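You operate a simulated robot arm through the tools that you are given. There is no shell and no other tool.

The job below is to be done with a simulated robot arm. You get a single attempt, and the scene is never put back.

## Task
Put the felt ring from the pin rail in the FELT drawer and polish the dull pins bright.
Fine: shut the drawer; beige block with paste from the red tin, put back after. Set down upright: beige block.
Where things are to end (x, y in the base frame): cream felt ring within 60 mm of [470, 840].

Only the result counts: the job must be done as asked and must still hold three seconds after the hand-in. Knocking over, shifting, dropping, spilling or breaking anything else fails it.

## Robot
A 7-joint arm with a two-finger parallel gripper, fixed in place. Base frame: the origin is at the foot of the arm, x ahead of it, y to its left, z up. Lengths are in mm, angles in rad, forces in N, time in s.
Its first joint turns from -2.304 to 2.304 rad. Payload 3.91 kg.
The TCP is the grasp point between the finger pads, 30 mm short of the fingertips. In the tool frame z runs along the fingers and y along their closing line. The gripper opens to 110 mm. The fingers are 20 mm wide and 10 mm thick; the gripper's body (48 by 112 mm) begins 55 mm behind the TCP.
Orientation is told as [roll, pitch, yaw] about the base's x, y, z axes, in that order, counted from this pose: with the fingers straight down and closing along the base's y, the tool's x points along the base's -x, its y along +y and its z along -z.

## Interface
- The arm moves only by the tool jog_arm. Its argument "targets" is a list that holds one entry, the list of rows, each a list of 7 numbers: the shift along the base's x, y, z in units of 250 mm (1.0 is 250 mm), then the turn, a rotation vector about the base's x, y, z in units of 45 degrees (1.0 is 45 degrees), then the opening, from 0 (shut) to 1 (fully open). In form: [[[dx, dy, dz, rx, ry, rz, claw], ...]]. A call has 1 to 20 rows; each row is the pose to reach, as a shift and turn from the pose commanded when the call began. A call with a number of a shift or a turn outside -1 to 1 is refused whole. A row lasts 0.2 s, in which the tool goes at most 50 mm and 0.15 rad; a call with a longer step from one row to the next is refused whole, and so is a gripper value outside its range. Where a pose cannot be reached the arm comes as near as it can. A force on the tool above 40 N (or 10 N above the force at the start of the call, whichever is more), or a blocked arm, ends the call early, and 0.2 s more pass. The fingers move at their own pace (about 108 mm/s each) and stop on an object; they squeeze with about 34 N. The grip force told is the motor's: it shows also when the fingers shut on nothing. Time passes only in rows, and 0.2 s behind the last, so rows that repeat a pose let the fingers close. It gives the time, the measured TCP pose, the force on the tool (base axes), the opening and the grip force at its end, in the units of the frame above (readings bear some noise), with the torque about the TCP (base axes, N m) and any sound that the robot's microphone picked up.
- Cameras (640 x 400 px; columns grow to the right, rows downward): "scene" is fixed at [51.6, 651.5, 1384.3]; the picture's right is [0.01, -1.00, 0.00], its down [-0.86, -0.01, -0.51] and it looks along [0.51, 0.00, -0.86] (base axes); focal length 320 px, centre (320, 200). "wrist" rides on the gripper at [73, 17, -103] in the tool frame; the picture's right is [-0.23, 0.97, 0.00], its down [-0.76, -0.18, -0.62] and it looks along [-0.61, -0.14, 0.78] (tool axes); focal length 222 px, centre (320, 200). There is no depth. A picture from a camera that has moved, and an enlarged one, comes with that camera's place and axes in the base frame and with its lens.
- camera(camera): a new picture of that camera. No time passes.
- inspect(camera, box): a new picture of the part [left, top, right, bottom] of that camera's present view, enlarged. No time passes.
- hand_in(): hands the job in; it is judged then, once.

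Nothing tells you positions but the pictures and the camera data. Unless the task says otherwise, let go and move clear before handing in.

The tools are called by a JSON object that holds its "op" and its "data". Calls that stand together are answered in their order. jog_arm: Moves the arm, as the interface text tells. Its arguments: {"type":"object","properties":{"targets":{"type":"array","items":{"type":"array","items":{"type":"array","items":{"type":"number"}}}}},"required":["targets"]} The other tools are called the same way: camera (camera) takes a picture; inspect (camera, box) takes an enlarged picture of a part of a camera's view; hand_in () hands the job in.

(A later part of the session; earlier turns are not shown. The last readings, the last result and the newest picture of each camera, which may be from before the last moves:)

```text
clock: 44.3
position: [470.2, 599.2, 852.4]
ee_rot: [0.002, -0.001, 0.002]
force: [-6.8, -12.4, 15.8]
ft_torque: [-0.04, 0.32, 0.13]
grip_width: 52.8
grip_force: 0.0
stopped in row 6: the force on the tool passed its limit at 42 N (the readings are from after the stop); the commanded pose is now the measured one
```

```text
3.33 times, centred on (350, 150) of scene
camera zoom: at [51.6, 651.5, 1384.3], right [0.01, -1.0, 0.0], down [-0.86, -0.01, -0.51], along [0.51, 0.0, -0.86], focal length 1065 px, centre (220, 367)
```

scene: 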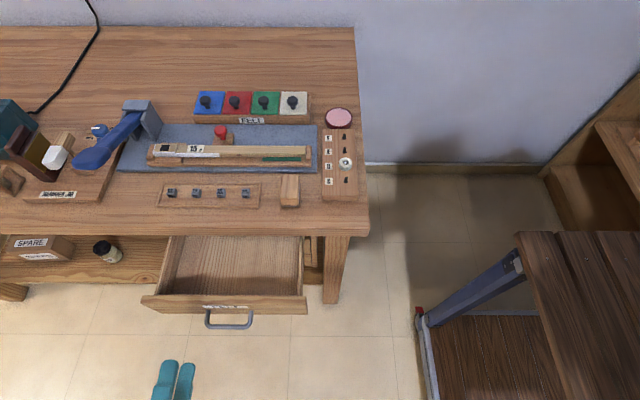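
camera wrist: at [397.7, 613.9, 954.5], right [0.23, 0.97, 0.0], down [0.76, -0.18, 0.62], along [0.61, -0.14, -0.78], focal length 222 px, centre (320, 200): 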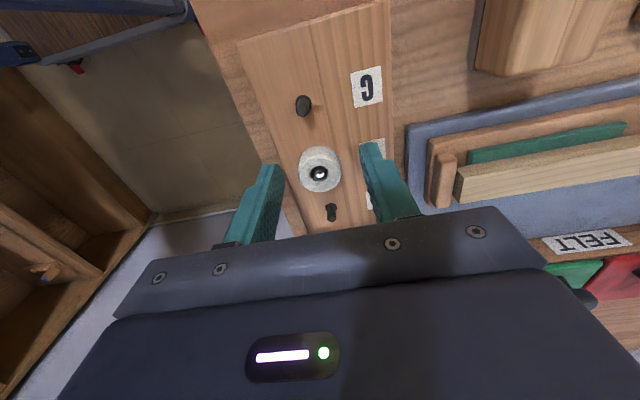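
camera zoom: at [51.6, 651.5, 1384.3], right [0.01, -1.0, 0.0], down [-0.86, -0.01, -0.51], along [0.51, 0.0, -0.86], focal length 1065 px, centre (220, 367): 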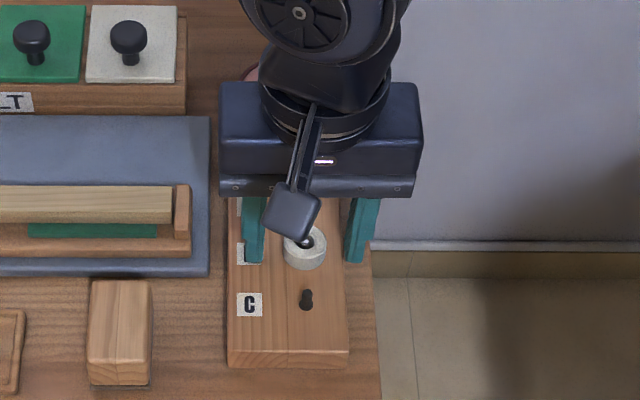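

The fingertips touched the rail top at about z 822, so heights are ~5 mm more than I estimated. I'll rise 4 mm and close on the ring.

{"op": "jog_arm", "data": {"targets": [[[0.004, -0.004, 0.008, 0, 0, 0, 0.5], [0.004, -0.004, 0.016, 0, 0, 0, 0.5], [0.004, -0.004, 0.016, 0, 0, 0, 0.4], [0.004, -0.004, 0.016, 0, 0, 0, 0.3], [0.004, -0.004, 0.016, 0, 0, 0, 0.2], [0.004, -0.004, 0.016, 0, 0, 0, 0.2], [0.004, -0.004, 0.016, 0, 0, 0, 0.2]]]}}

{"op": "inspect", "data": {"camera": "wrist", "box": [240, 80, 400, 220]}}

```text
clock: 45.9
position: [471.3, 597.0, 855.5]
ee_rot: [0.004, -0.003, 0.002]
force: [0.5, 0.3, -0.8]
ft_torque: [0.01, -0.02, 0.0]
grip_width: 24.9
grip_force: 22.1
```

```text
2.86 times, centred on (320, 150) of wrist
camera zoom: at [399.2, 613.6, 957.9], right [0.23, 0.97, 0.0], down [0.76, -0.18, 0.62], along [0.61, -0.14, -0.78], focal length 635 px, centre (320, 343)
```

zoom: 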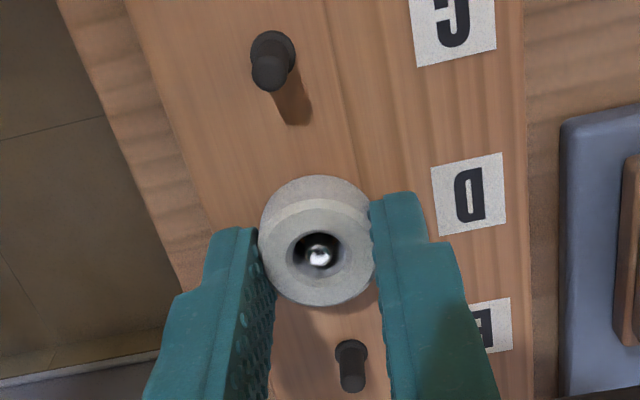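

The ring is held (24.9 mm). I'll firm up the grip and lift it straight off the pin.

{"op": "jog_arm", "data": {"targets": [[[0, 0, 0, 0, 0, 0, 0.1], [0, 0, 0.03, 0, 0, 0, 0.1], [0, 0, 0.08, 0, 0, 0, 0.1], [0, 0, 0.16, 0, 0, 0, 0.1], [0, 0, 0.28, 0, 0, 0, 0.1], [0, 0, 0.44, 0, 0, 0, 0.1], [0, 0, 0.6, 0, 0, 0, 0.1]]]}}

{"op": "camera", "data": {"camera": "wrist"}}

```text
clock: 47.5
position: [470.1, 597.9, 1004.5]
ee_rot: [0.002, -0.002, 0.001]
force: [-0.2, -0.2, -0.4]
ft_torque: [-0.01, 0.02, -0.04]
grip_width: 21.9
grip_force: 33.9
```

```text
taken
camera wrist: at [397.4, 613.6, 1107.0], right [0.23, 0.97, 0.0], down [0.76, -0.18, 0.62], along [0.61, -0.14, -0.78], focal length 222 px, centre (320, 200)
```

wrist: 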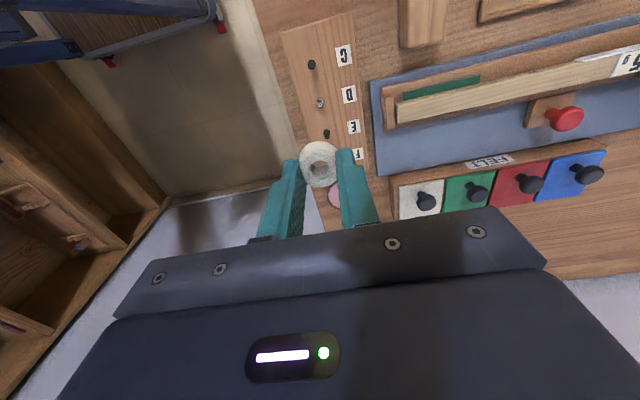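

The ring is in the hand and pin D looks bright. I'll carry it over the open drawer.

{"op": "jog_arm", "data": {"targets": [[[-0.106, 0.138, 0, 0, 0, 0, 0.1], [-0.211, 0.277, 0, 0, 0, 0, 0.1], [-0.317, 0.415, 0, 0, 0, 0, 0.1], [-0.423, 0.553, 0, 0, 0, 0, 0.1], [-0.529, 0.691, 0, 0, 0, 0, 0.1], [-0.634, 0.83, 0, 0, 0, 0, 0.1], [-0.74, 0.968, 0, 0, 0, 0, 0.1], [-0.74, 0.968, 0, 0, 0, 0, 0.1]]]}}

{"op": "camera", "data": {"camera": "wrist"}}

{"op": "camera", "data": {"camera": "scene"}}

```text
clock: 49.3
position: [283.0, 841.7, 1005.1]
ee_rot: [0.002, -0.003, 0.0]
force: [-0.1, -0.7, 0.8]
ft_torque: [-0.03, 0.02, 0.04]
grip_width: 21.6
grip_force: 33.7
```

```text
taken
camera wrist: at [211.6, 856.2, 1107.1], right [0.23, 0.97, 0.0], down [0.76, -0.18, 0.62], along [0.61, -0.14, -0.78], focal length 222 px, centre (320, 200)
```

wrist: 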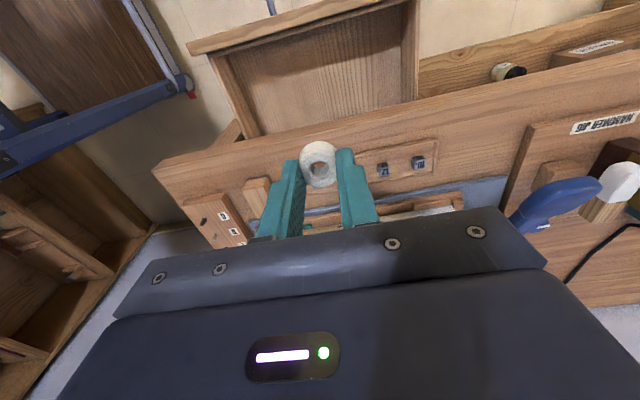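

```text
taken
```

scene: 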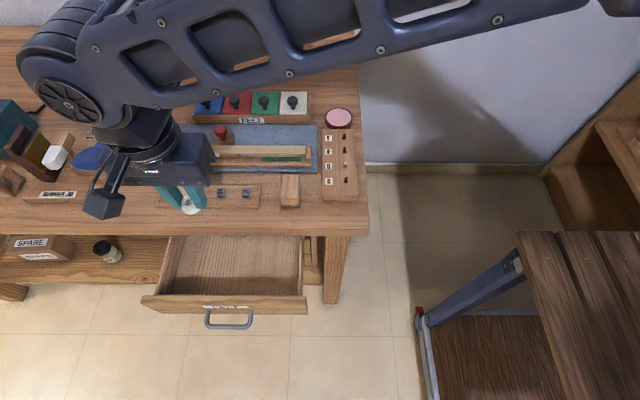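

The ring is over the bench's front edge region. I'll zoom to place the drawer opening against the table edge before lowering.

{"op": "inspect", "data": {"camera": "wrist", "box": [180, 0, 460, 200]}}

{"op": "inspect", "data": {"camera": "scene", "box": [120, 180, 340, 340]}}

```text
2.00 times, centred on (320, 100) of wrist
camera zoom: at [211.6, 856.2, 1107.1], right [0.23, 0.97, 0.0], down [0.76, -0.18, 0.62], along [0.61, -0.14, -0.78], focal length 444 px, centre (320, 400)
```

zoom: 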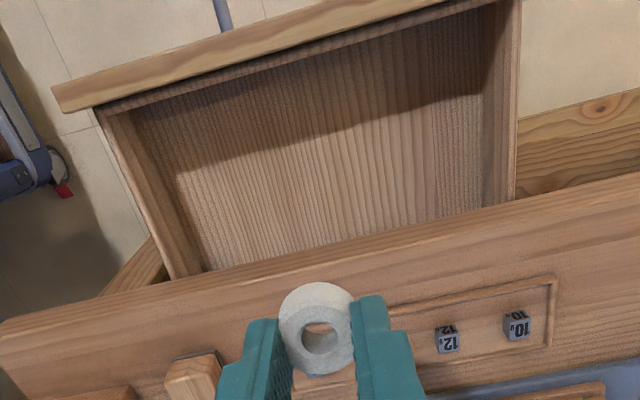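

```text
2.50 times, centred on (230, 260) of scene
camera zoom: at [51.6, 651.5, 1384.3], right [0.01, -1.0, 0.0], down [-0.86, -0.01, -0.51], along [0.51, 0.0, -0.86], focal length 799 px, centre (545, 50)
```

zoom: 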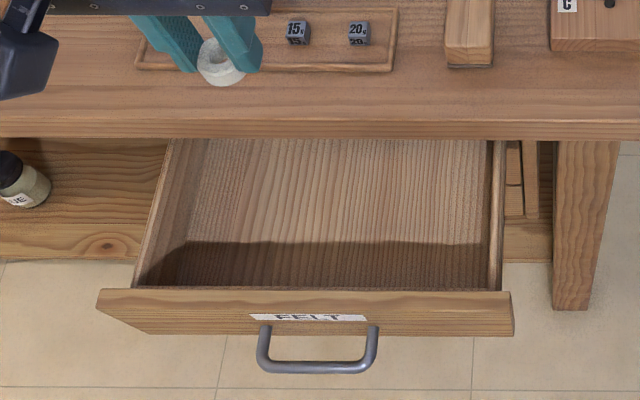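

The table edge is at x≈330 and the drawer interior is wide. Dropping at x≈275, y≈840 will end near x≈458 when shut. I'll lower in two stages, watching the force.

{"op": "jog_arm", "data": {"targets": [[[-0.03, -0.006, -0.16, 0, 0, 0, 0.1], [-0.03, -0.006, -0.32, 0, 0, 0, 0.1], [-0.03, -0.006, -0.48, 0, 0, 0, 0.1], [-0.03, -0.006, -0.64, 0, 0, 0, 0.1], [-0.03, -0.006, -0.8, 0, 0, 0, 0.1], [-0.03, -0.006, -0.8, 0, 0, 0, 0.1]]]}}

{"op": "camera", "data": {"camera": "wrist"}}

{"op": "camera", "data": {"camera": "scene"}}

```text
clock: 50.7
position: [278.5, 837.2, 804.3]
ee_rot: [0.003, -0.001, -0.001]
force: [-0.5, 0.2, -0.7]
ft_torque: [0.01, 0.0, 0.03]
grip_width: 21.9
grip_force: 34.2
```

```text
taken
camera wrist: at [207.0, 852.3, 906.8], right [0.23, 0.97, 0.0], down [0.76, -0.18, 0.62], along [0.61, -0.14, -0.78], focal length 222 px, centre (320, 200)
```

wrist: 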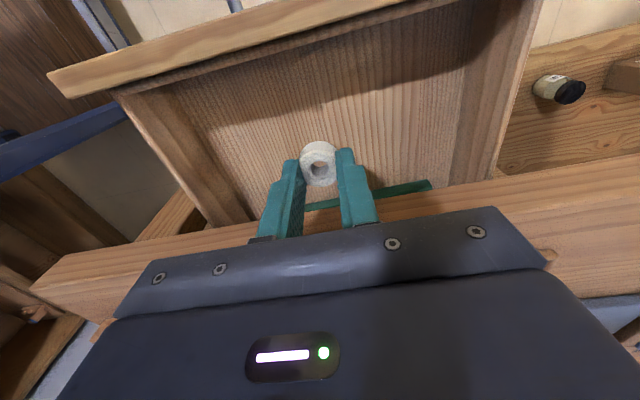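

```text
taken
```

scene: 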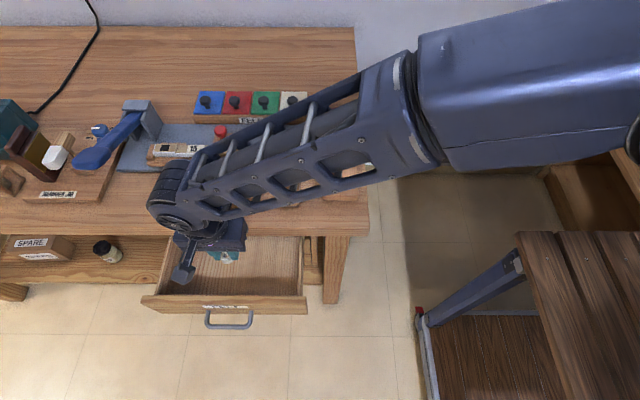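

The hand is clear of the table edge and over the drawer floor. I'll lower further and slowly.

{"op": "jog_arm", "data": {"targets": [[[-0.01, 0.008, -0.1, 0, 0, 0, 0.1], [-0.01, 0.008, -0.2, 0, 0, 0, 0.1], [-0.01, 0.008, -0.27, 0, 0, 0, 0.1], [-0.01, 0.008, -0.32, 0, 0, 0, 0.1], [-0.01, 0.008, -0.36, 0, 0, 0, 0.1], [-0.01, 0.008, -0.36, 0, 0, 0, 0.1]]]}}

{"op": "camera", "data": {"camera": "wrist"}}

{"op": "inspect", "data": {"camera": "scene", "box": [120, 180, 340, 340]}}

```text
clock: 52.1
position: [277.6, 838.5, 713.9]
ee_rot: [0.003, -0.002, 0.0]
force: [0.3, -0.3, 0.1]
ft_torque: [-0.03, 0.01, 0.05]
grip_width: 21.7
grip_force: 34.2
```

```text
taken
camera wrist: at [205.7, 854.8, 817.0], right [0.23, 0.97, 0.0], down [0.76, -0.18, 0.62], along [0.61, -0.14, -0.78], focal length 222 px, centre (320, 200)
```

wrist: 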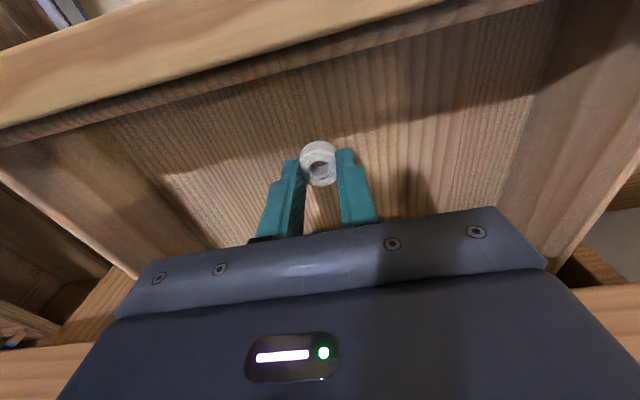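

```text
2.50 times, centred on (230, 260) of scene
camera zoom: at [51.6, 651.5, 1384.3], right [0.01, -1.0, 0.0], down [-0.86, -0.01, -0.51], along [0.51, 0.0, -0.86], focal length 799 px, centre (545, 50)
```

zoom: 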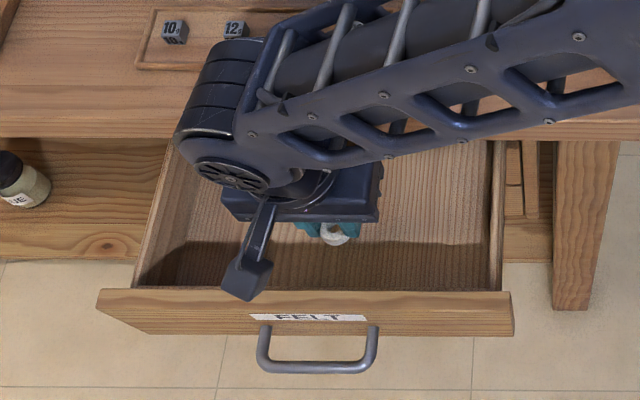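

No contact yet. I'll creep down in small steps until I feel the drawer floor.

{"op": "jog_arm", "data": {"targets": [[[0, 0, -0.016, 0, 0, 0, 0.1], [0, 0, -0.028, 0, 0, 0, 0.1], [0, 0, -0.028, 0, 0, 0, 0.1]]]}}

{"op": "jog_arm", "data": {"targets": [[[0, 0, -0.012, 0, 0, 0, 0.1], [0, 0, -0.02, 0, 0, 0, 0.1], [0, 0, -0.02, 0, 0, 0, 0.1]]]}}

```text
clock: 52.9
position: [277.6, 840.3, 708.9]
ee_rot: [0.002, -0.002, -0.001]
force: [-0.4, 0.0, 0.0]
ft_torque: [-0.03, 0.0, 0.01]
grip_width: 21.8
grip_force: 34.1
```

```text
clock: 53.7
position: [277.2, 839.8, 703.3]
ee_rot: [0.004, -0.001, 0.001]
force: [0.0, -0.2, -0.2]
ft_torque: [0.0, -0.01, 0.02]
grip_width: 21.8
grip_force: 34.4
```

{"op": "jog_arm", "data": {"targets": [[[0, 0, -0.012, 0, 0, 0, 0.1], [0, 0, -0.02, 0, 0, 0, 0.1], [0, 0, -0.02, 0, 0, 0, 0.1]]]}}

{"op": "inspect", "data": {"camera": "wrist", "box": [240, 90, 400, 230]}}

```text
clock: 54.5
position: [277.6, 839.7, 699.5]
ee_rot: [0.003, -0.003, 0.0]
force: [0.1, 1.9, 6.6]
ft_torque: [0.16, 0.06, 0.04]
grip_width: 21.8
grip_force: 34.2
```

```text
2.86 times, centred on (320, 160) of wrist
camera zoom: at [204.9, 855.7, 802.0], right [0.23, 0.97, 0.0], down [0.76, -0.18, 0.62], along [0.61, -0.14, -0.78], focal length 635 px, centre (320, 314)
```

zoom: 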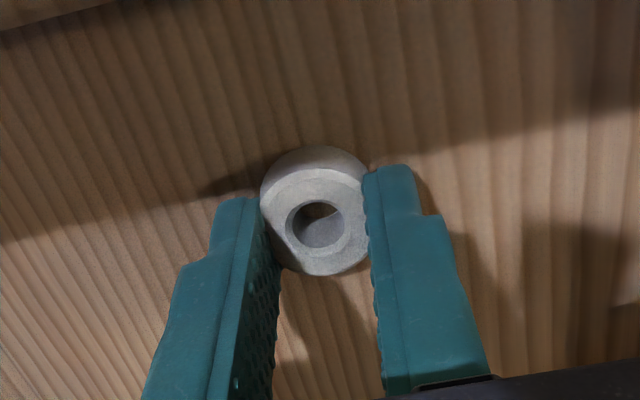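

The ring has touched the drawer floor (6.6 N). I'll release it and rise straight up.

{"op": "jog_arm", "data": {"targets": [[[0, 0, 0.004, 0, 0, 0, 0.25], [0, 0, 0.004, 0, 0, 0, 0.4], [0, 0, 0.004, 0, 0, 0, 0.4], [0, 0, 0.1, 0, 0, 0, 0.4], [0, 0, 0.25, 0, 0, 0, 0.4], [0, 0, 0.4, 0, 0, 0, 0.4], [0, 0, 0.55, 0, 0, 0, 0.4], [0, 0, 0.7, 0, 0, 0, 0.4], [0, 0, 0.85, 0, 0, 0, 0.4], [0, 0, 1.0, 0, 0, 0, 0.4]]]}}

{"op": "camera", "data": {"camera": "wrist"}}

{"op": "camera", "data": {"camera": "scene"}}

```text
clock: 56.7
position: [276.7, 838.6, 948.0]
ee_rot: [0.002, -0.001, -0.001]
force: [0.1, -0.3, -0.4]
ft_torque: [-0.01, 0.02, 0.03]
grip_width: 44.0
grip_force: 0.0
```

```text
taken
camera wrist: at [205.3, 855.5, 1049.6], right [0.23, 0.97, 0.0], down [0.76, -0.18, 0.62], along [0.61, -0.14, -0.78], focal length 222 px, centre (320, 200)
```

wrist: 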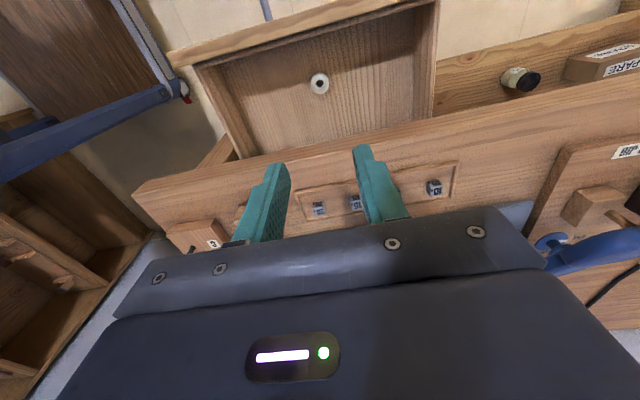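

```text
taken
```

scene: 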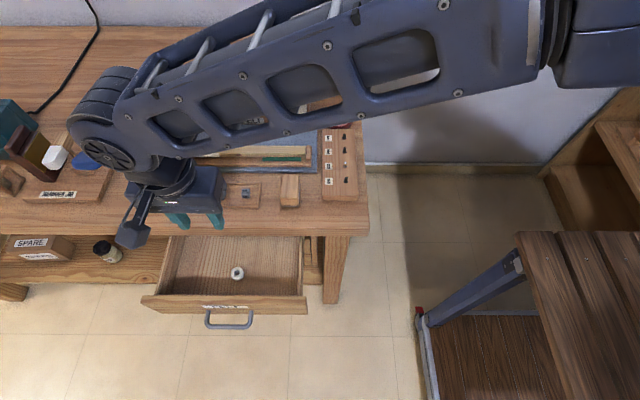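

The ring lies in the drawer at about (277, 840). Next I'll shut the drawer: back off and turn the gripper to point forward again.

{"op": "jog_arm", "data": {"targets": [[[-0.14, 0.01, 0.02, 0, 0, 0, 0.4], [-0.28, 0.01, 0.04, 0, 0, 0, 0.3], [-0.42, 0.01, 0.06, 0, 0, 0, 0.2], [-0.55, 0.01, 0.08, 0, 0, 0, 0], [-0.6, 0.01, 0.08, -0.096, -0.096, 0.096, 0], [-0.6, 0.01, 0.08, -0.192, -0.192, 0.192, 0], [-0.6, 0.01, 0.08, -0.288, -0.288, 0.288, 0], [-0.6, 0.01, 0.08, -0.385, -0.385, 0.385, 0], [-0.6, 0.01, 0.08, -0.481, -0.481, 0.481, 0], [-0.6, 0.01, 0.08, -0.577, -0.577, 0.577, 0], [-0.6, 0.01, 0.08, -0.673, -0.673, 0.673, 0], [-0.6, 0.01, 0.08, -0.77, -0.77, 0.77, 0], [-0.6, 0.01, 0.08, -0.77, -0.77, 0.77, 0]]]}}

{"op": "jog_arm", "data": {"targets": [[[-0.05, 0, 0, -0.096, -0.096, 0.096, 0], [-0.1, 0, 0, -0.192, -0.192, 0.192, 0], [-0.15, 0, 0, -0.288, -0.288, 0.288, 0], [-0.2, 0, 0, -0.385, -0.385, 0.385, 0], [-0.25, 0, 0, -0.481, -0.481, 0.481, 0], [-0.28, 0, 0, -0.577, -0.577, 0.577, 0], [-0.28, 0, 0, -0.673, -0.673, 0.673, 0], [-0.28, 0, 0, -0.77, -0.77, 0.77, 0], [-0.28, 0, 0, -0.77, -0.77, 0.77, 0]]]}}

```text
clock: 59.5
position: [125.7, 843.9, 967.2]
ee_rot: [-0.783, -0.339, 0.79]
force: [0.5, 0.0, 0.5]
ft_torque: [-0.01, 0.02, -0.01]
grip_width: 0.0
grip_force: 34.3
```

```text
clock: 61.5
position: [56.0, 844.2, 969.5]
ee_rot: [-1.57, 0.001, 1.575]
force: [-0.9, 1.4, -0.1]
ft_torque: [-0.02, 0.05, 0.03]
grip_width: 0.0
grip_force: 33.9
```

The gripper faces forward with the fingers shut. I'll lower it to the handle's height.

{"op": "jog_arm", "data": {"targets": [[[0, 0, -0.16, 0, 0, 0, 0], [0, 0, -0.32, 0, 0, 0, 0], [0, 0, -0.48, 0, 0, 0, 0], [0, 0, -0.64, 0, 0, 0, 0], [0, 0, -0.8, 0, 0, 0, 0], [0, 0, -0.96, 0, 0, 0, 0], [0, 0, -0.96, 0, 0, 0, 0]]]}}

{"op": "jog_arm", "data": {"targets": [[[0.05, -0.008, -0.08, 0, 0, 0, 0], [0.1, -0.008, -0.16, 0, 0, 0, 0], [0.15, -0.008, -0.16, 0, 0, 0, 0], [0.15, -0.008, -0.16, 0, 0, 0, 0]]]}}

{"op": "camera", "data": {"camera": "wrist"}}

{"op": "inspect", "data": {"camera": "scene", "box": [120, 200, 340, 400]}}

```text
clock: 63.1
position: [54.7, 841.4, 730.5]
ee_rot: [-1.567, 0.003, 1.573]
force: [-0.4, 0.2, 0.7]
ft_torque: [-0.04, 0.03, -0.03]
grip_width: 0.3
grip_force: 34.3
```

```text
clock: 64.1
position: [94.5, 840.2, 689.4]
ee_rot: [-1.566, 0.004, 1.573]
force: [0.7, -0.1, 0.4]
ft_torque: [-0.01, -0.01, -0.02]
grip_width: 0.1
grip_force: 33.9
```

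```text
taken
camera wrist: at [-7.7, 766.9, 672.0], right [0.0, 0.23, -0.97], down [-0.62, 0.76, 0.18], along [0.78, 0.61, 0.14], focal length 222 px, centre (320, 200)
```

wrist: 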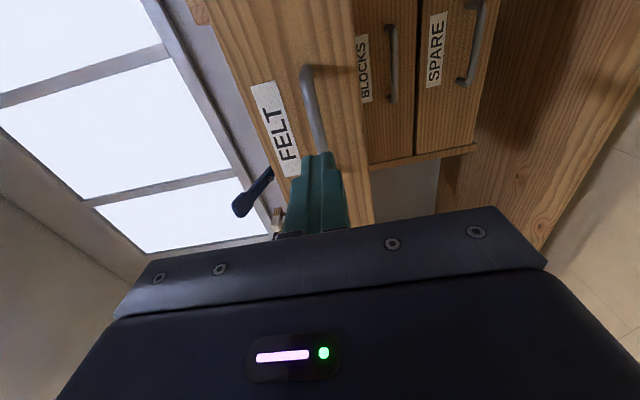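

```text
2.00 times, centred on (230, 300) of scene
camera zoom: at [51.6, 651.5, 1384.3], right [0.01, -1.0, 0.0], down [-0.86, -0.01, -0.51], along [0.51, 0.0, -0.86], focal length 639 px, centre (500, 0)
```

zoom: 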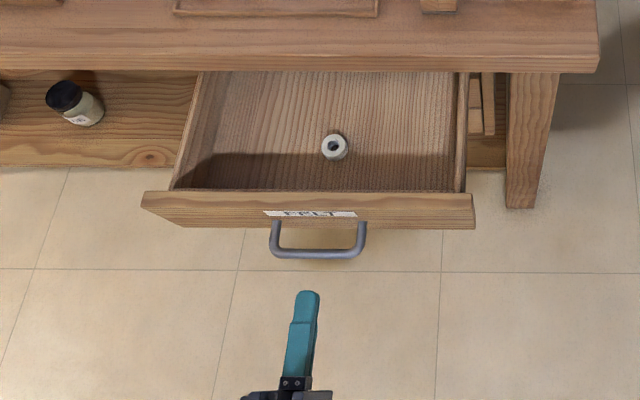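

The closed fingertips line up with the handle bar, and the ring is visible in the drawer. I'll push the drawer in slowly.

{"op": "jog_arm", "data": {"targets": [[[0.06, 0.004, 0, 0, 0, 0, 0], [0.12, 0.004, 0, 0, 0, 0, 0], [0.145, 0.004, 0, 0, 0, 0, 0], [0.165, 0.004, 0, 0, 0, 0, 0], [0.19, 0.004, 0, 0, 0, 0, 0], [0.22, 0.004, 0, 0, 0, 0, 0], [0.26, 0.004, 0, 0, 0, 0, 0], [0.3, 0.004, 0, 0, 0, 0, 0], [0.34, 0.004, 0, 0, 0, 0, 0], [0.38, 0.004, 0, 0, 0, 0, 0], [0.42, 0.004, 0, 0, 0, 0, 0], [0.46, 0.004, 0, 0, 0, 0, 0], [0.5, 0.004, 0, 0, 0, 0, 0], [0.54, 0.004, 0, 0, 0, 0, 0], [0.58, 0.004, 0, 0, 0, 0, 0], [0.62, 0.004, 0, 0, 0, 0, 0], [0.66, 0.004, 0, 0, 0, 0, 0], [0.7, 0.004, 0, 0, 0, 0, 0], [0.74, 0.004, 0, 0, 0, 0, 0], [0.78, 0.004, 0, 0, 0, 0, 0]]]}}

{"op": "inspect", "data": {"camera": "scene", "box": [120, 180, 340, 380]}}

```text
clock: 68.3
position: [289.5, 842.7, 688.9]
ee_rot: [-1.57, 0.003, 1.573]
force: [-0.7, 0.7, 0.0]
ft_torque: [0.02, 0.0, -0.02]
grip_width: 0.0
grip_force: 33.8
```

```text
2.00 times, centred on (230, 280) of scene
camera zoom: at [51.6, 651.5, 1384.3], right [0.01, -1.0, 0.0], down [-0.86, -0.01, -0.51], along [0.51, 0.0, -0.86], focal length 639 px, centre (500, 40)
```

zoom: 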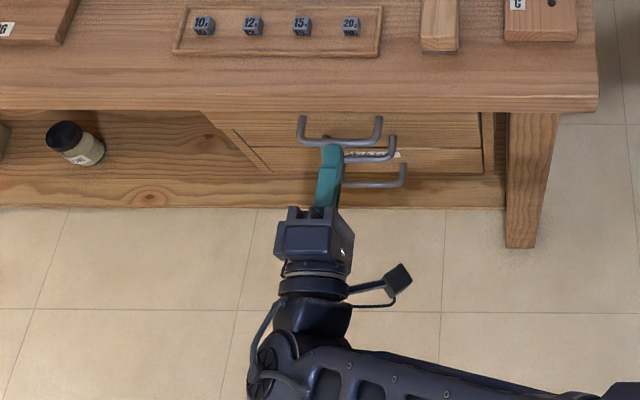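

The drawer is almost shut. I'll push the last centimetres gently until it stops.

{"op": "jog_arm", "data": {"targets": [[[0.02, 0, 0, 0, 0, 0, 0], [0.04, 0, 0, 0, 0, 0, 0], [0.06, 0, 0, 0, 0, 0, 0], [0.08, 0, 0, 0, 0, 0, 0], [0.095, 0, 0, 0, 0, 0, 0], [0.105, 0, 0, 0, 0, 0, 0], [0.115, 0, 0, 0, 0, 0, 0], [0.125, 0, 0, 0, 0, 0, 0]]]}}

{"op": "inspect", "data": {"camera": "scene", "box": [180, 190, 320, 300]}}

{"op": "camera", "data": {"camera": "wrist"}}

```text
clock: 69.6
position: [308.5, 842.9, 686.9]
ee_rot: [-1.566, 0.0, 1.579]
force: [-1.5, -0.2, 0.1]
ft_torque: [-0.02, -0.03, -0.02]
grip_width: 0.0
grip_force: 33.7
stopped in row 6: the force on the tool passed its limit at 46 N (the readings are from after the stop); the commanded pose is now the measured one
```

```text
3.64 times, centred on (250, 245) of scene
camera zoom: at [51.6, 651.5, 1384.3], right [0.01, -1.0, 0.0], down [-0.86, -0.01, -0.51], along [0.51, 0.0, -0.86], focal length 1162 px, centre (574, 36)
```

zoom: 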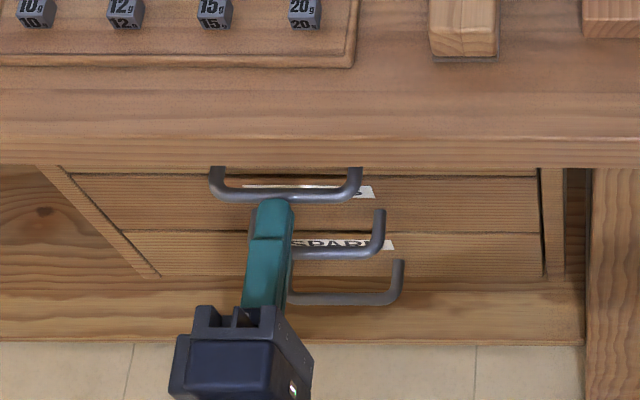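

```text
taken
camera wrist: at [206.3, 768.8, 669.8], right [-0.01, 0.23, -0.97], down [-0.63, 0.76, 0.18], along [0.78, 0.61, 0.14], focal length 222 px, centre (320, 200)
```

wrist: 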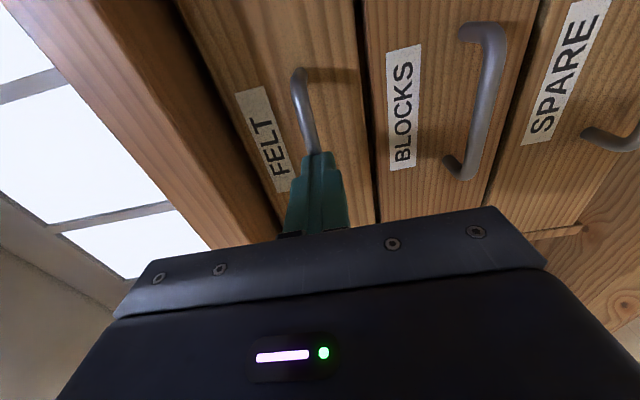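

The handle sits where it was at the start, so the drawer is shut. I'll back away, rise, and turn the gripper down again.

{"op": "jog_arm", "data": {"targets": [[[-0.1, 0, 0, 0, 0, 0, 0], [-0.25, 0, 0, 0, 0, 0, 0], [-0.4, 0, 0, 0, 0, 0, 0.1], [-0.55, 0, 0, 0, 0, 0, 0.2], [-0.7, 0, 0, 0, 0, 0, 0.4], [-0.85, 0, 0, 0, 0, 0, 0.6], [-1.0, 0, 0.02, 0, 0, 0, 0.6], [-1.0, 0, 0.18, 0, 0, 0, 0.6], [-1.0, 0, 0.34, 0, 0, 0, 0.6], [-1.0, 0, 0.5, 0, 0, 0, 0.6], [-1.0, 0, 0.67, 0, 0, 0, 0.6], [-1.0, 0, 0.84, 0, 0, 0, 0.6], [-1.0, 0, 1.0, 0, 0, 0, 0.6]]]}}

{"op": "jog_arm", "data": {"targets": [[[0.03, 0, 0.05, 0.096, 0.096, -0.096, 0.6], [0.06, 0, 0.1, 0.192, 0.192, -0.192, 0.6], [0.1, 0, 0.15, 0.288, 0.288, -0.288, 0.6], [0.15, 0, 0.2, 0.385, 0.385, -0.385, 0.6], [0.2, 0, 0.2, 0.481, 0.481, -0.481, 0.6], [0.25, 0, 0.2, 0.577, 0.577, -0.577, 0.6], [0.3, 0, 0.2, 0.673, 0.673, -0.673, 0.6], [0.35, 0, 0.2, 0.77, 0.77, -0.77, 0.6], [0.35, 0, 0.2, 0.77, 0.77, -0.77, 0.6]]]}}

{"op": "jog_arm", "data": {"targets": [[[0, 0, 0, 0.096, 0.096, -0.096, 0.6], [0, 0, 0, 0.192, 0.192, -0.192, 0.6], [0, 0, 0, 0.288, 0.288, -0.288, 0.6], [0, 0, 0, 0.385, 0.385, -0.385, 0.6], [0, 0, 0, 0.481, 0.481, -0.481, 0.6], [0, 0, 0, 0.577, 0.577, -0.577, 0.6], [0, 0, 0, 0.673, 0.673, -0.673, 0.6], [0, 0, 0, 0.77, 0.77, -0.77, 0.6], [0, 0, 0, 0.77, 0.77, -0.77, 0.6]]]}}

```text
clock: 72.4
position: [58.7, 841.2, 936.0]
ee_rot: [-1.566, 0.003, 1.575]
force: [0.6, 0.2, -1.7]
ft_torque: [0.02, -0.04, -0.03]
grip_width: 66.2
grip_force: 0.2
```

```text
clock: 74.4
position: [146.4, 840.4, 986.7]
ee_rot: [-0.779, -0.343, 0.788]
force: [0.9, -0.1, 0.4]
ft_torque: [0.0, 0.03, 0.01]
grip_width: 66.1
grip_force: 0.1
```

```text
clock: 76.4
position: [147.5, 842.4, 986.2]
ee_rot: [0.008, -0.005, -0.002]
force: [0.4, -0.1, -0.1]
ft_torque: [0.01, 0.02, -0.03]
grip_width: 65.9
grip_force: 0.0
```

The tool points down again. I'll check the scene and move over the beige block.

{"op": "jog_arm", "data": {"targets": [[[0.16, -0.085, -0.02, -0.002, 0.001, 0, 0.6], [0.32, -0.17, -0.04, -0.004, 0.002, 0, 0.6], [0.48, -0.25, -0.06, -0.006, 0.003, 0, 0.6], [0.64, -0.33, -0.08, -0.008, 0.004, 0, 0.6], [0.8, -0.41, -0.1, -0.01, 0.006, 0, 0.6], [0.96, -0.49, -0.1, -0.01, 0.006, 0, 0.6], [1.0, -0.508, -0.1, -0.01, 0.006, 0, 0.6], [1.0, -0.508, -0.1, -0.01, 0.006, 0, 0.6]]]}}

{"op": "camera", "data": {"camera": "wrist"}}

{"op": "inspect", "data": {"camera": "wrist", "box": [250, 60, 390, 190]}}

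{"op": "camera", "data": {"camera": "scene"}}

```text
clock: 78.2
position: [396.0, 714.4, 963.8]
ee_rot: [0.0, -0.002, 0.001]
force: [1.0, -0.8, 0.8]
ft_torque: [0.0, 0.02, 0.01]
grip_width: 65.9
grip_force: 0.1
```

```text
taken
camera wrist: at [325.1, 730.4, 1066.3], right [0.23, 0.97, 0.0], down [0.76, -0.18, 0.62], along [0.61, -0.14, -0.78], focal length 222 px, centre (320, 200)
```

wrist: 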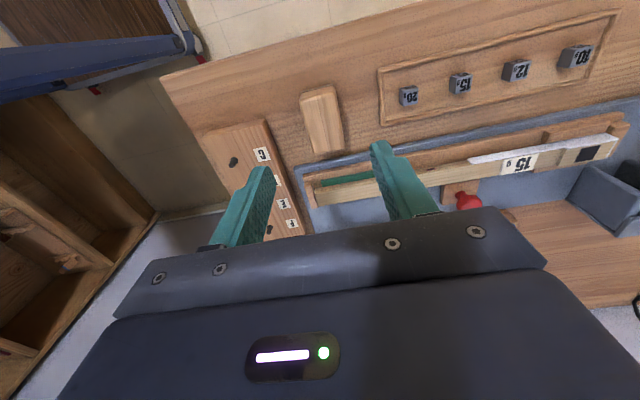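

```text
3.08 times, centred on (320, 125) of wrist
camera zoom: at [325.1, 730.4, 1066.3], right [0.23, 0.97, 0.0], down [0.76, -0.18, 0.62], along [0.61, -0.14, -0.78], focal length 684 px, centre (320, 431)
```

zoom: 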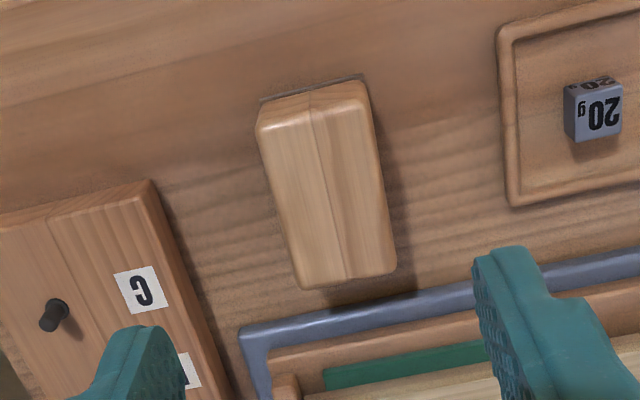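

```text
taken
```

scene: 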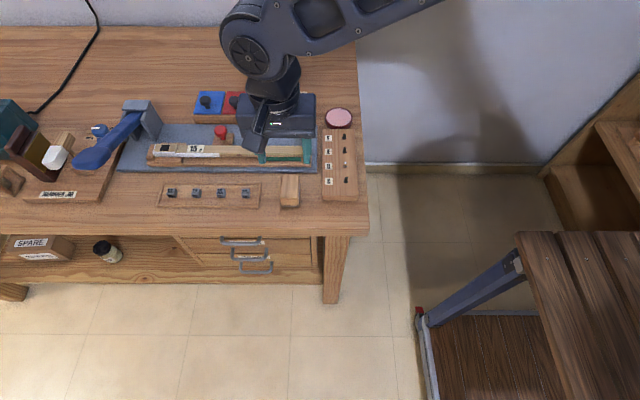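

The drawer is shut and the block is square to the base axes, centred about (408.5, 715.8). I'll descend around it with the fingers open.

{"op": "jog_arm", "data": {"targets": [[[0.03, 0.004, -0.12, 0, 0, 0, 0.6], [0.05, 0.006, -0.24, 0, 0, 0, 0.6], [0.05, 0.006, -0.34, 0, 0, 0, 0.6], [0.05, 0.006, -0.42, 0, 0, 0, 0.6], [0.05, 0.006, -0.46, 0, 0, 0, 0.6], [0.05, 0.006, -0.46, 0, 0, 0, 0.6]]]}}

{"op": "inspect", "data": {"camera": "wrist", "box": [230, 90, 410, 230]}}

{"op": "inspect", "data": {"camera": "scene", "box": [240, 130, 360, 230]}}

```text
clock: 79.6
position: [408.8, 716.0, 846.5]
ee_rot: [-0.002, -0.002, 0.002]
force: [-0.2, 0.3, 0.2]
ft_torque: [-0.01, -0.02, 0.01]
grip_width: 65.7
grip_force: 0.1
```

```text
2.86 times, centred on (320, 160) of wrist
camera zoom: at [336.8, 732.6, 949.6], right [0.23, 0.97, 0.0], down [0.76, -0.18, 0.62], along [0.61, -0.14, -0.78], focal length 635 px, centre (320, 314)
```

zoom: 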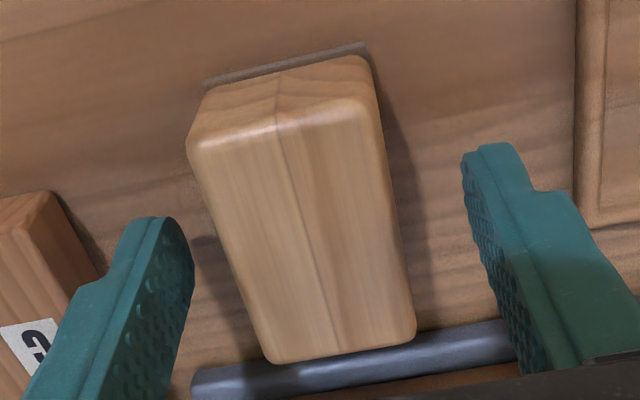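

```text
4.00 times, centred on (300, 180) of scene
camera zoom: at [51.6, 651.5, 1384.3], right [0.01, -1.0, 0.0], down [-0.86, -0.01, -0.51], along [0.51, 0.0, -0.86], focal length 1278 px, centre (400, 280)
```

zoom: 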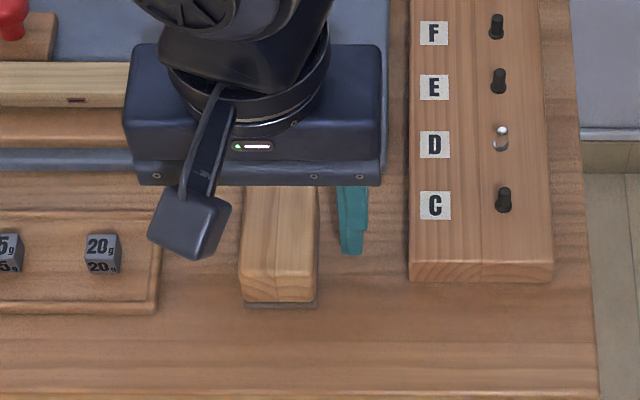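

The fingers straddle the block squarely (top ≈ z 838), with the rail and tray clear. D is bright; C, E and F are dull. I'll close on the block.

{"op": "jog_arm", "data": {"targets": [[[0, -0.001, -0.012, 0, 0, 0, 0.6], [0, -0.001, -0.012, 0, 0, 0, 0.5], [0, -0.001, -0.012, 0, 0, 0, 0.4], [0, -0.001, -0.012, 0, 0, 0, 0.32], [0, -0.001, -0.012, 0, 0, 0, 0.25], [0, -0.001, -0.012, 0, 0, 0, 0.2], [0, -0.001, -0.012, 0, 0, 0, 0.2]]]}}

{"op": "inspect", "data": {"camera": "wrist", "box": [230, 90, 410, 230]}}

```text
clock: 81.2
position: [408.5, 715.7, 842.6]
ee_rot: [-0.003, -0.001, 0.001]
force: [-0.3, 0.7, -0.3]
ft_torque: [0.05, 0.01, -0.03]
grip_width: 36.8
grip_force: 33.8
```

```text
2.86 times, centred on (320, 160) of wrist
camera zoom: at [337.1, 732.8, 946.2], right [0.23, 0.97, 0.0], down [0.76, -0.18, 0.62], along [0.61, -0.14, -0.78], focal length 635 px, centre (320, 314)
```

zoom: 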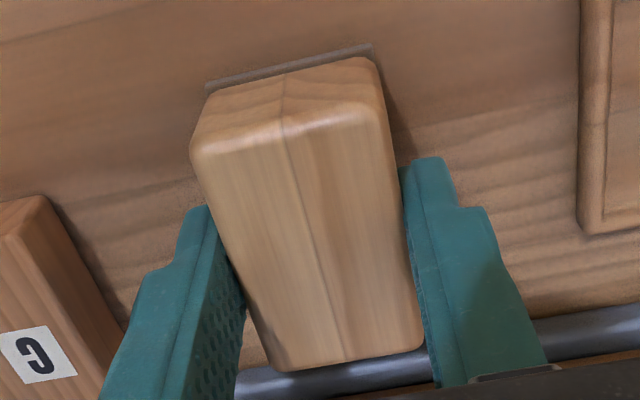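

The block is held (36.8 mm) at TCP (408.5, 715.7, 842.6), which I'll use to put it back. I'll lift it and look beneath.

{"op": "jog_arm", "data": {"targets": [[[0, 0, 0.03, 0, 0, 0, 0.2], [0, 0, 0.1, 0, 0, 0, 0.2], [0, 0, 0.22, 0, 0, 0, 0.2], [0, 0, 0.36, 0, 0, 0, 0.2], [0, 0, 0.5, 0, 0, 0, 0.2], [0, 0, 0.5, 0, 0, 0, 0.2]]]}}

{"op": "camera", "data": {"camera": "wrist"}}

{"op": "inspect", "data": {"camera": "scene", "box": [240, 80, 380, 220]}}

```text
clock: 82.6
position: [410.4, 717.8, 972.5]
ee_rot: [-0.001, -0.003, 0.003]
force: [0.2, 0.3, -0.3]
ft_torque: [0.0, 0.02, 0.01]
grip_width: 37.0
grip_force: 33.6
```

```text
taken
camera wrist: at [339.0, 733.5, 1074.4], right [0.23, 0.97, 0.0], down [0.76, -0.18, 0.62], along [0.61, -0.14, -0.78], focal length 222 px, centre (320, 200)
```

wrist: 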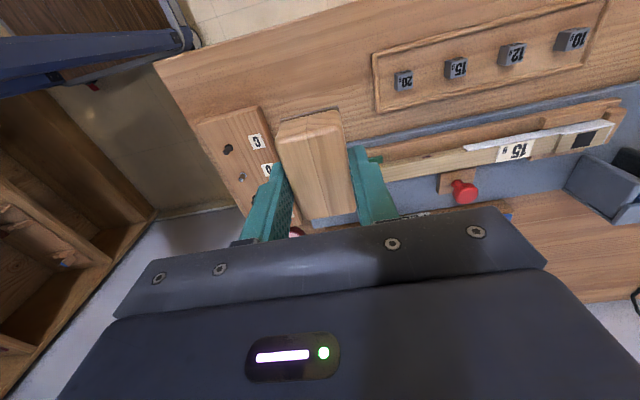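

```text
2.86 times, centred on (310, 150) of scene
camera zoom: at [51.6, 651.5, 1384.3], right [0.01, -1.0, 0.0], down [-0.86, -0.01, -0.51], along [0.51, 0.0, -0.86], focal length 913 px, centre (349, 343)
```

zoom: 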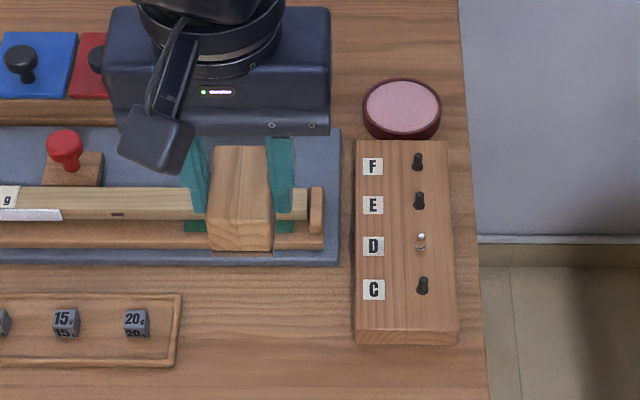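

The block is up and level. The paste tin is at about (615, 610), rim near z 824. I'll carry the block above it.

{"op": "jog_arm", "data": {"targets": [[[0.136, -0.072, 0, 0, 0, 0, 0.2], [0.273, -0.143, 0, 0, 0, 0, 0.2], [0.409, -0.215, 0, 0, 0, 0, 0.2], [0.545, -0.286, 0, 0, 0, 0, 0.2], [0.682, -0.358, -0.08, 0, 0, 0, 0.2], [0.818, -0.429, -0.17, 0, 0, 0, 0.2], [0.818, -0.429, -0.17, 0, 0, 0, 0.2]]]}}

{"op": "camera", "data": {"camera": "wrist"}}

{"op": "inspect", "data": {"camera": "scene", "box": [270, 60, 400, 200]}}

```text
clock: 84.2
position: [614.7, 609.1, 928.0]
ee_rot: [-0.003, -0.002, -0.001]
force: [1.0, 0.5, 1.1]
ft_torque: [-0.02, 0.0, 0.02]
grip_width: 37.1
grip_force: 33.9
```

```text
taken
camera wrist: at [542.4, 625.9, 1030.0], right [0.23, 0.97, 0.0], down [0.76, -0.18, 0.62], along [0.61, -0.14, -0.78], focal length 222 px, centre (320, 200)
```

wrist: 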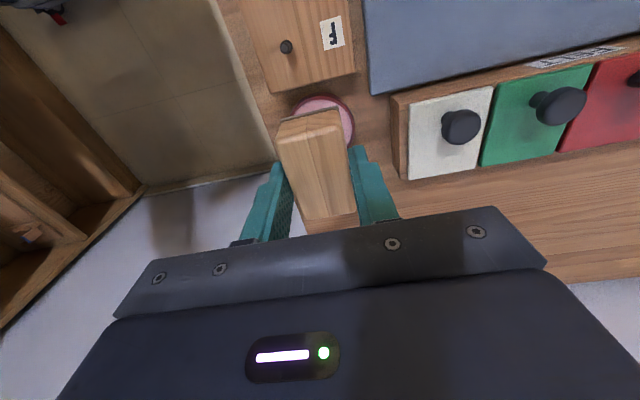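

```text
2.86 times, centred on (335, 130) of scene
camera zoom: at [51.6, 651.5, 1384.3], right [0.01, -1.0, 0.0], down [-0.86, -0.01, -0.51], along [0.51, 0.0, -0.86], focal length 913 px, centre (277, 400)
```

zoom: 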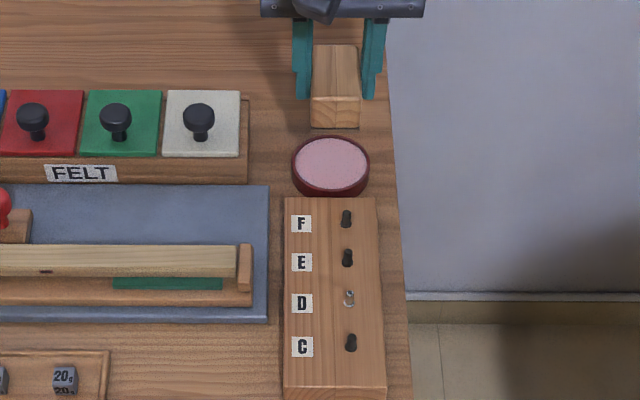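

The block hangs over the tin. I'll zoom in to check the alignment from the wrist camera.

{"op": "inspect", "data": {"camera": "wrist", "box": [240, 30, 400, 170]}}

```text
2.86 times, centred on (320, 100) of wrist
camera zoom: at [542.4, 625.9, 1030.0], right [0.23, 0.97, 0.0], down [0.76, -0.18, 0.62], along [0.61, -0.14, -0.78], focal length 635 px, centre (320, 486)
```

zoom: 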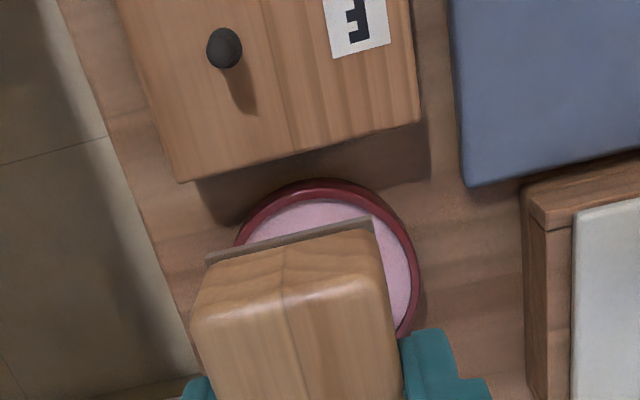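

The tin's centre works out to about (621.5, 610), top near z 817, clear of the rail end. I'll shift 7 mm and lower toward it.

{"op": "jog_arm", "data": {"targets": [[[0.027, 0.003, -0.08, 0, 0, 0, 0.2], [0.027, 0.003, -0.16, 0, 0, 0, 0.2], [0.027, 0.003, -0.2, 0, 0, 0, 0.2], [0.027, 0.003, -0.216, 0, 0, 0, 0.2], [0.027, 0.003, -0.216, 0, 0, 0, 0.2]]]}}

{"op": "inspect", "data": {"camera": "wrist", "box": [240, 60, 400, 200]}}

{"op": "inspect", "data": {"camera": "scene", "box": [300, 80, 380, 160]}}

```text
clock: 85.4
position: [620.2, 610.0, 872.4]
ee_rot: [-0.002, -0.003, 0.001]
force: [-0.1, 0.3, -0.6]
ft_torque: [0.02, 0.01, 0.0]
grip_width: 36.9
grip_force: 33.9
```

```text
2.86 times, centred on (320, 130) of wrist
camera zoom: at [547.9, 627.3, 974.5], right [0.23, 0.97, 0.0], down [0.76, -0.18, 0.62], along [0.61, -0.14, -0.78], focal length 635 px, centre (320, 400)
```

zoom: 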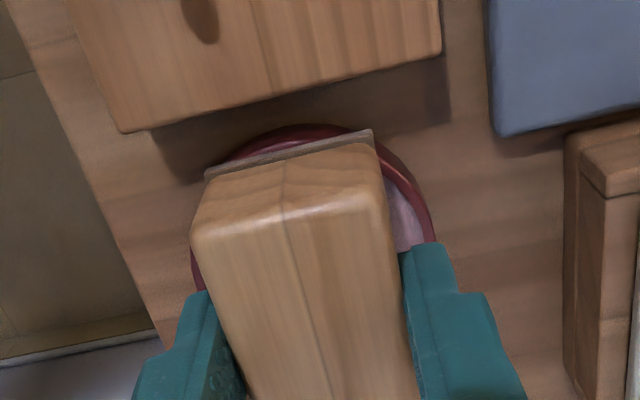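

```text
5.00 times, centred on (340, 120) of scene
camera zoom: at [51.6, 651.5, 1384.3], right [0.01, -1.0, 0.0], down [-0.86, -0.01, -0.51], along [0.51, 0.0, -0.86], focal length 1598 px, centre (220, 600)
```

zoom: 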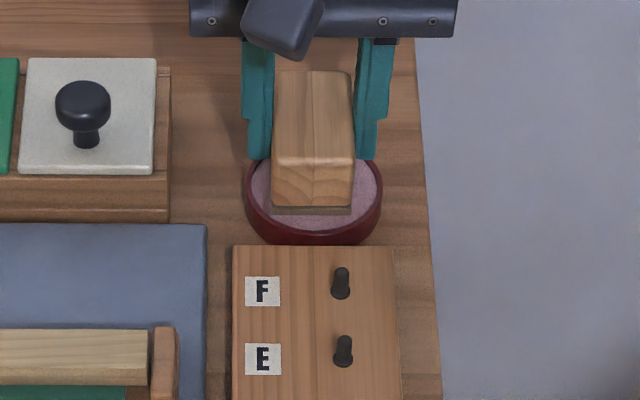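

The block is centred over the tin. I'll lower in small steps and feel for contact.

{"op": "jog_arm", "data": {"targets": [[[0.002, 0, -0.012, 0, 0, 0, 0.2], [0.002, 0, -0.024, 0, 0, 0, 0.2], [0.002, 0, -0.024, 0, 0, 0, 0.2]]]}}

{"op": "jog_arm", "data": {"targets": [[[0, 0, -0.006, 0, 0, 0, 0.2], [0, 0, -0.012, 0, 0, 0, 0.2], [0, 0, -0.012, 0, 0, 0, 0.2]]]}}

{"op": "inspect", "data": {"camera": "scene", "box": [300, 80, 380, 160]}}

```text
clock: 86.2
position: [619.6, 610.9, 865.7]
ee_rot: [-0.002, -0.002, 0.001]
force: [-0.3, 0.6, -0.3]
ft_torque: [0.02, 0.0, -0.04]
grip_width: 37.3
grip_force: 33.7
```

```text
clock: 87.0
position: [620.2, 609.5, 862.4]
ee_rot: [-0.003, -0.002, -0.001]
force: [0.6, -0.8, -0.6]
ft_torque: [-0.01, 0.01, 0.02]
grip_width: 37.1
grip_force: 33.5
```

```text
5.00 times, centred on (340, 120) of scene
camera zoom: at [51.6, 651.5, 1384.3], right [0.01, -1.0, 0.0], down [-0.86, -0.01, -0.51], along [0.51, 0.0, -0.86], focal length 1598 px, centre (220, 600)
```

zoom: 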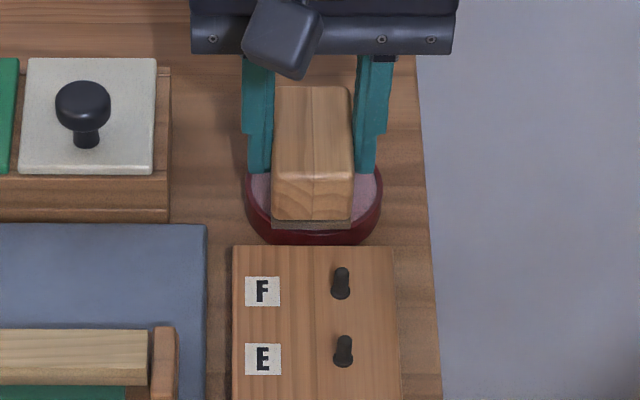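

No contact yet. I'll continue down in 2 mm steps.

{"op": "jog_arm", "data": {"targets": [[[0.002, 0.001, -0.006, 0, 0, 0, 0.2], [0.002, 0.001, -0.01, 0, 0, 0, 0.2], [0.002, 0.001, -0.01, 0, 0, 0, 0.2]]]}}

{"op": "jog_arm", "data": {"targets": [[[0, 0, -0.005, 0, 0, 0, 0.2], [0, 0, -0.01, 0, 0, 0, 0.2], [0, 0, -0.01, 0, 0, 0, 0.2]]]}}

{"op": "inspect", "data": {"camera": "scene", "box": [300, 80, 380, 160]}}

```text
clock: 87.8
position: [621.9, 610.7, 859.9]
ee_rot: [-0.002, -0.001, 0.0]
force: [0.1, -0.3, -1.1]
ft_torque: [0.01, -0.02, 0.01]
grip_width: 36.9
grip_force: 33.9
```

```text
clock: 88.6
position: [621.9, 609.6, 857.6]
ee_rot: [-0.004, -0.002, 0.0]
force: [0.7, -0.7, 2.5]
ft_torque: [-0.01, 0.03, 0.02]
grip_width: 36.7
grip_force: 34.5
```

```text
5.00 times, centred on (340, 120) of scene
camera zoom: at [51.6, 651.5, 1384.3], right [0.01, -1.0, 0.0], down [-0.86, -0.01, -0.51], along [0.51, 0.0, -0.86], focal length 1598 px, centre (220, 600)
```

zoom: 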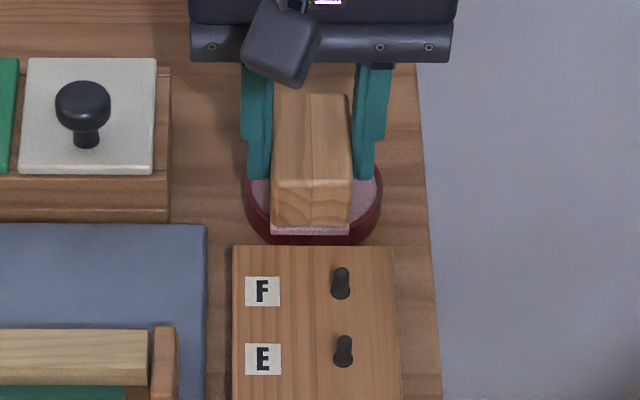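

The block's felt has turned pink: it has taken up paste. I'll lift straight up and move over pins E and F.

{"op": "jog_arm", "data": {"targets": [[[0, 0, 0.03, 0, 0, 0, 0.2], [0, 0, 0.1, 0, 0, 0, 0.2], [0, 0, 0.2, 0, 0, 0, 0.2], [-0.12, -0.015, 0.25, 0, 0, 0, 0.2], [-0.24, -0.03, 0.25, 0, 0, 0, 0.2], [-0.357, -0.047, 0.25, 0, 0, 0, 0.2], [-0.357, -0.047, 0.25, 0, 0, 0, 0.2]]]}}

{"op": "camera", "data": {"camera": "wrist"}}

{"op": "inspect", "data": {"camera": "scene", "box": [290, 80, 390, 200]}}

```text
clock: 90.2
position: [530.2, 598.9, 917.7]
ee_rot: [-0.002, -0.002, 0.0]
force: [0.7, -1.2, -0.7]
ft_torque: [-0.02, -0.01, 0.01]
grip_width: 36.9
grip_force: 34.1
```

```text
taken
camera wrist: at [458.7, 614.4, 1020.4], right [0.23, 0.97, 0.0], down [0.76, -0.18, 0.62], along [0.61, -0.14, -0.78], focal length 222 px, centre (320, 200)
```

wrist: 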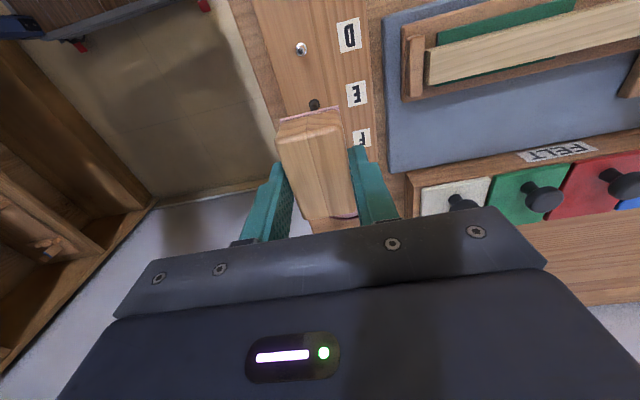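

```text
3.33 times, centred on (340, 140) of scene
camera zoom: at [51.6, 651.5, 1384.3], right [0.01, -1.0, 0.0], down [-0.86, -0.01, -0.51], along [0.51, 0.0, -0.86], focal length 1065 px, centre (253, 400)
```

zoom: 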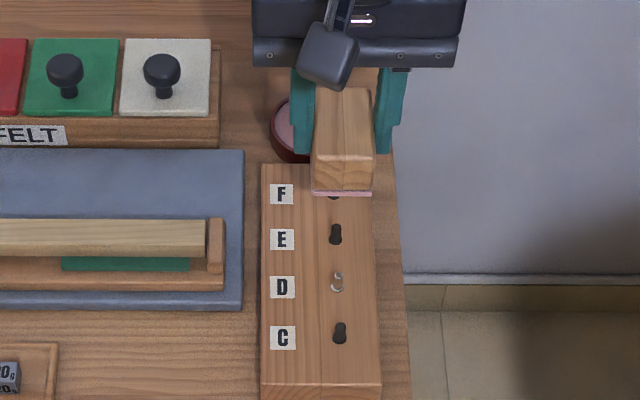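

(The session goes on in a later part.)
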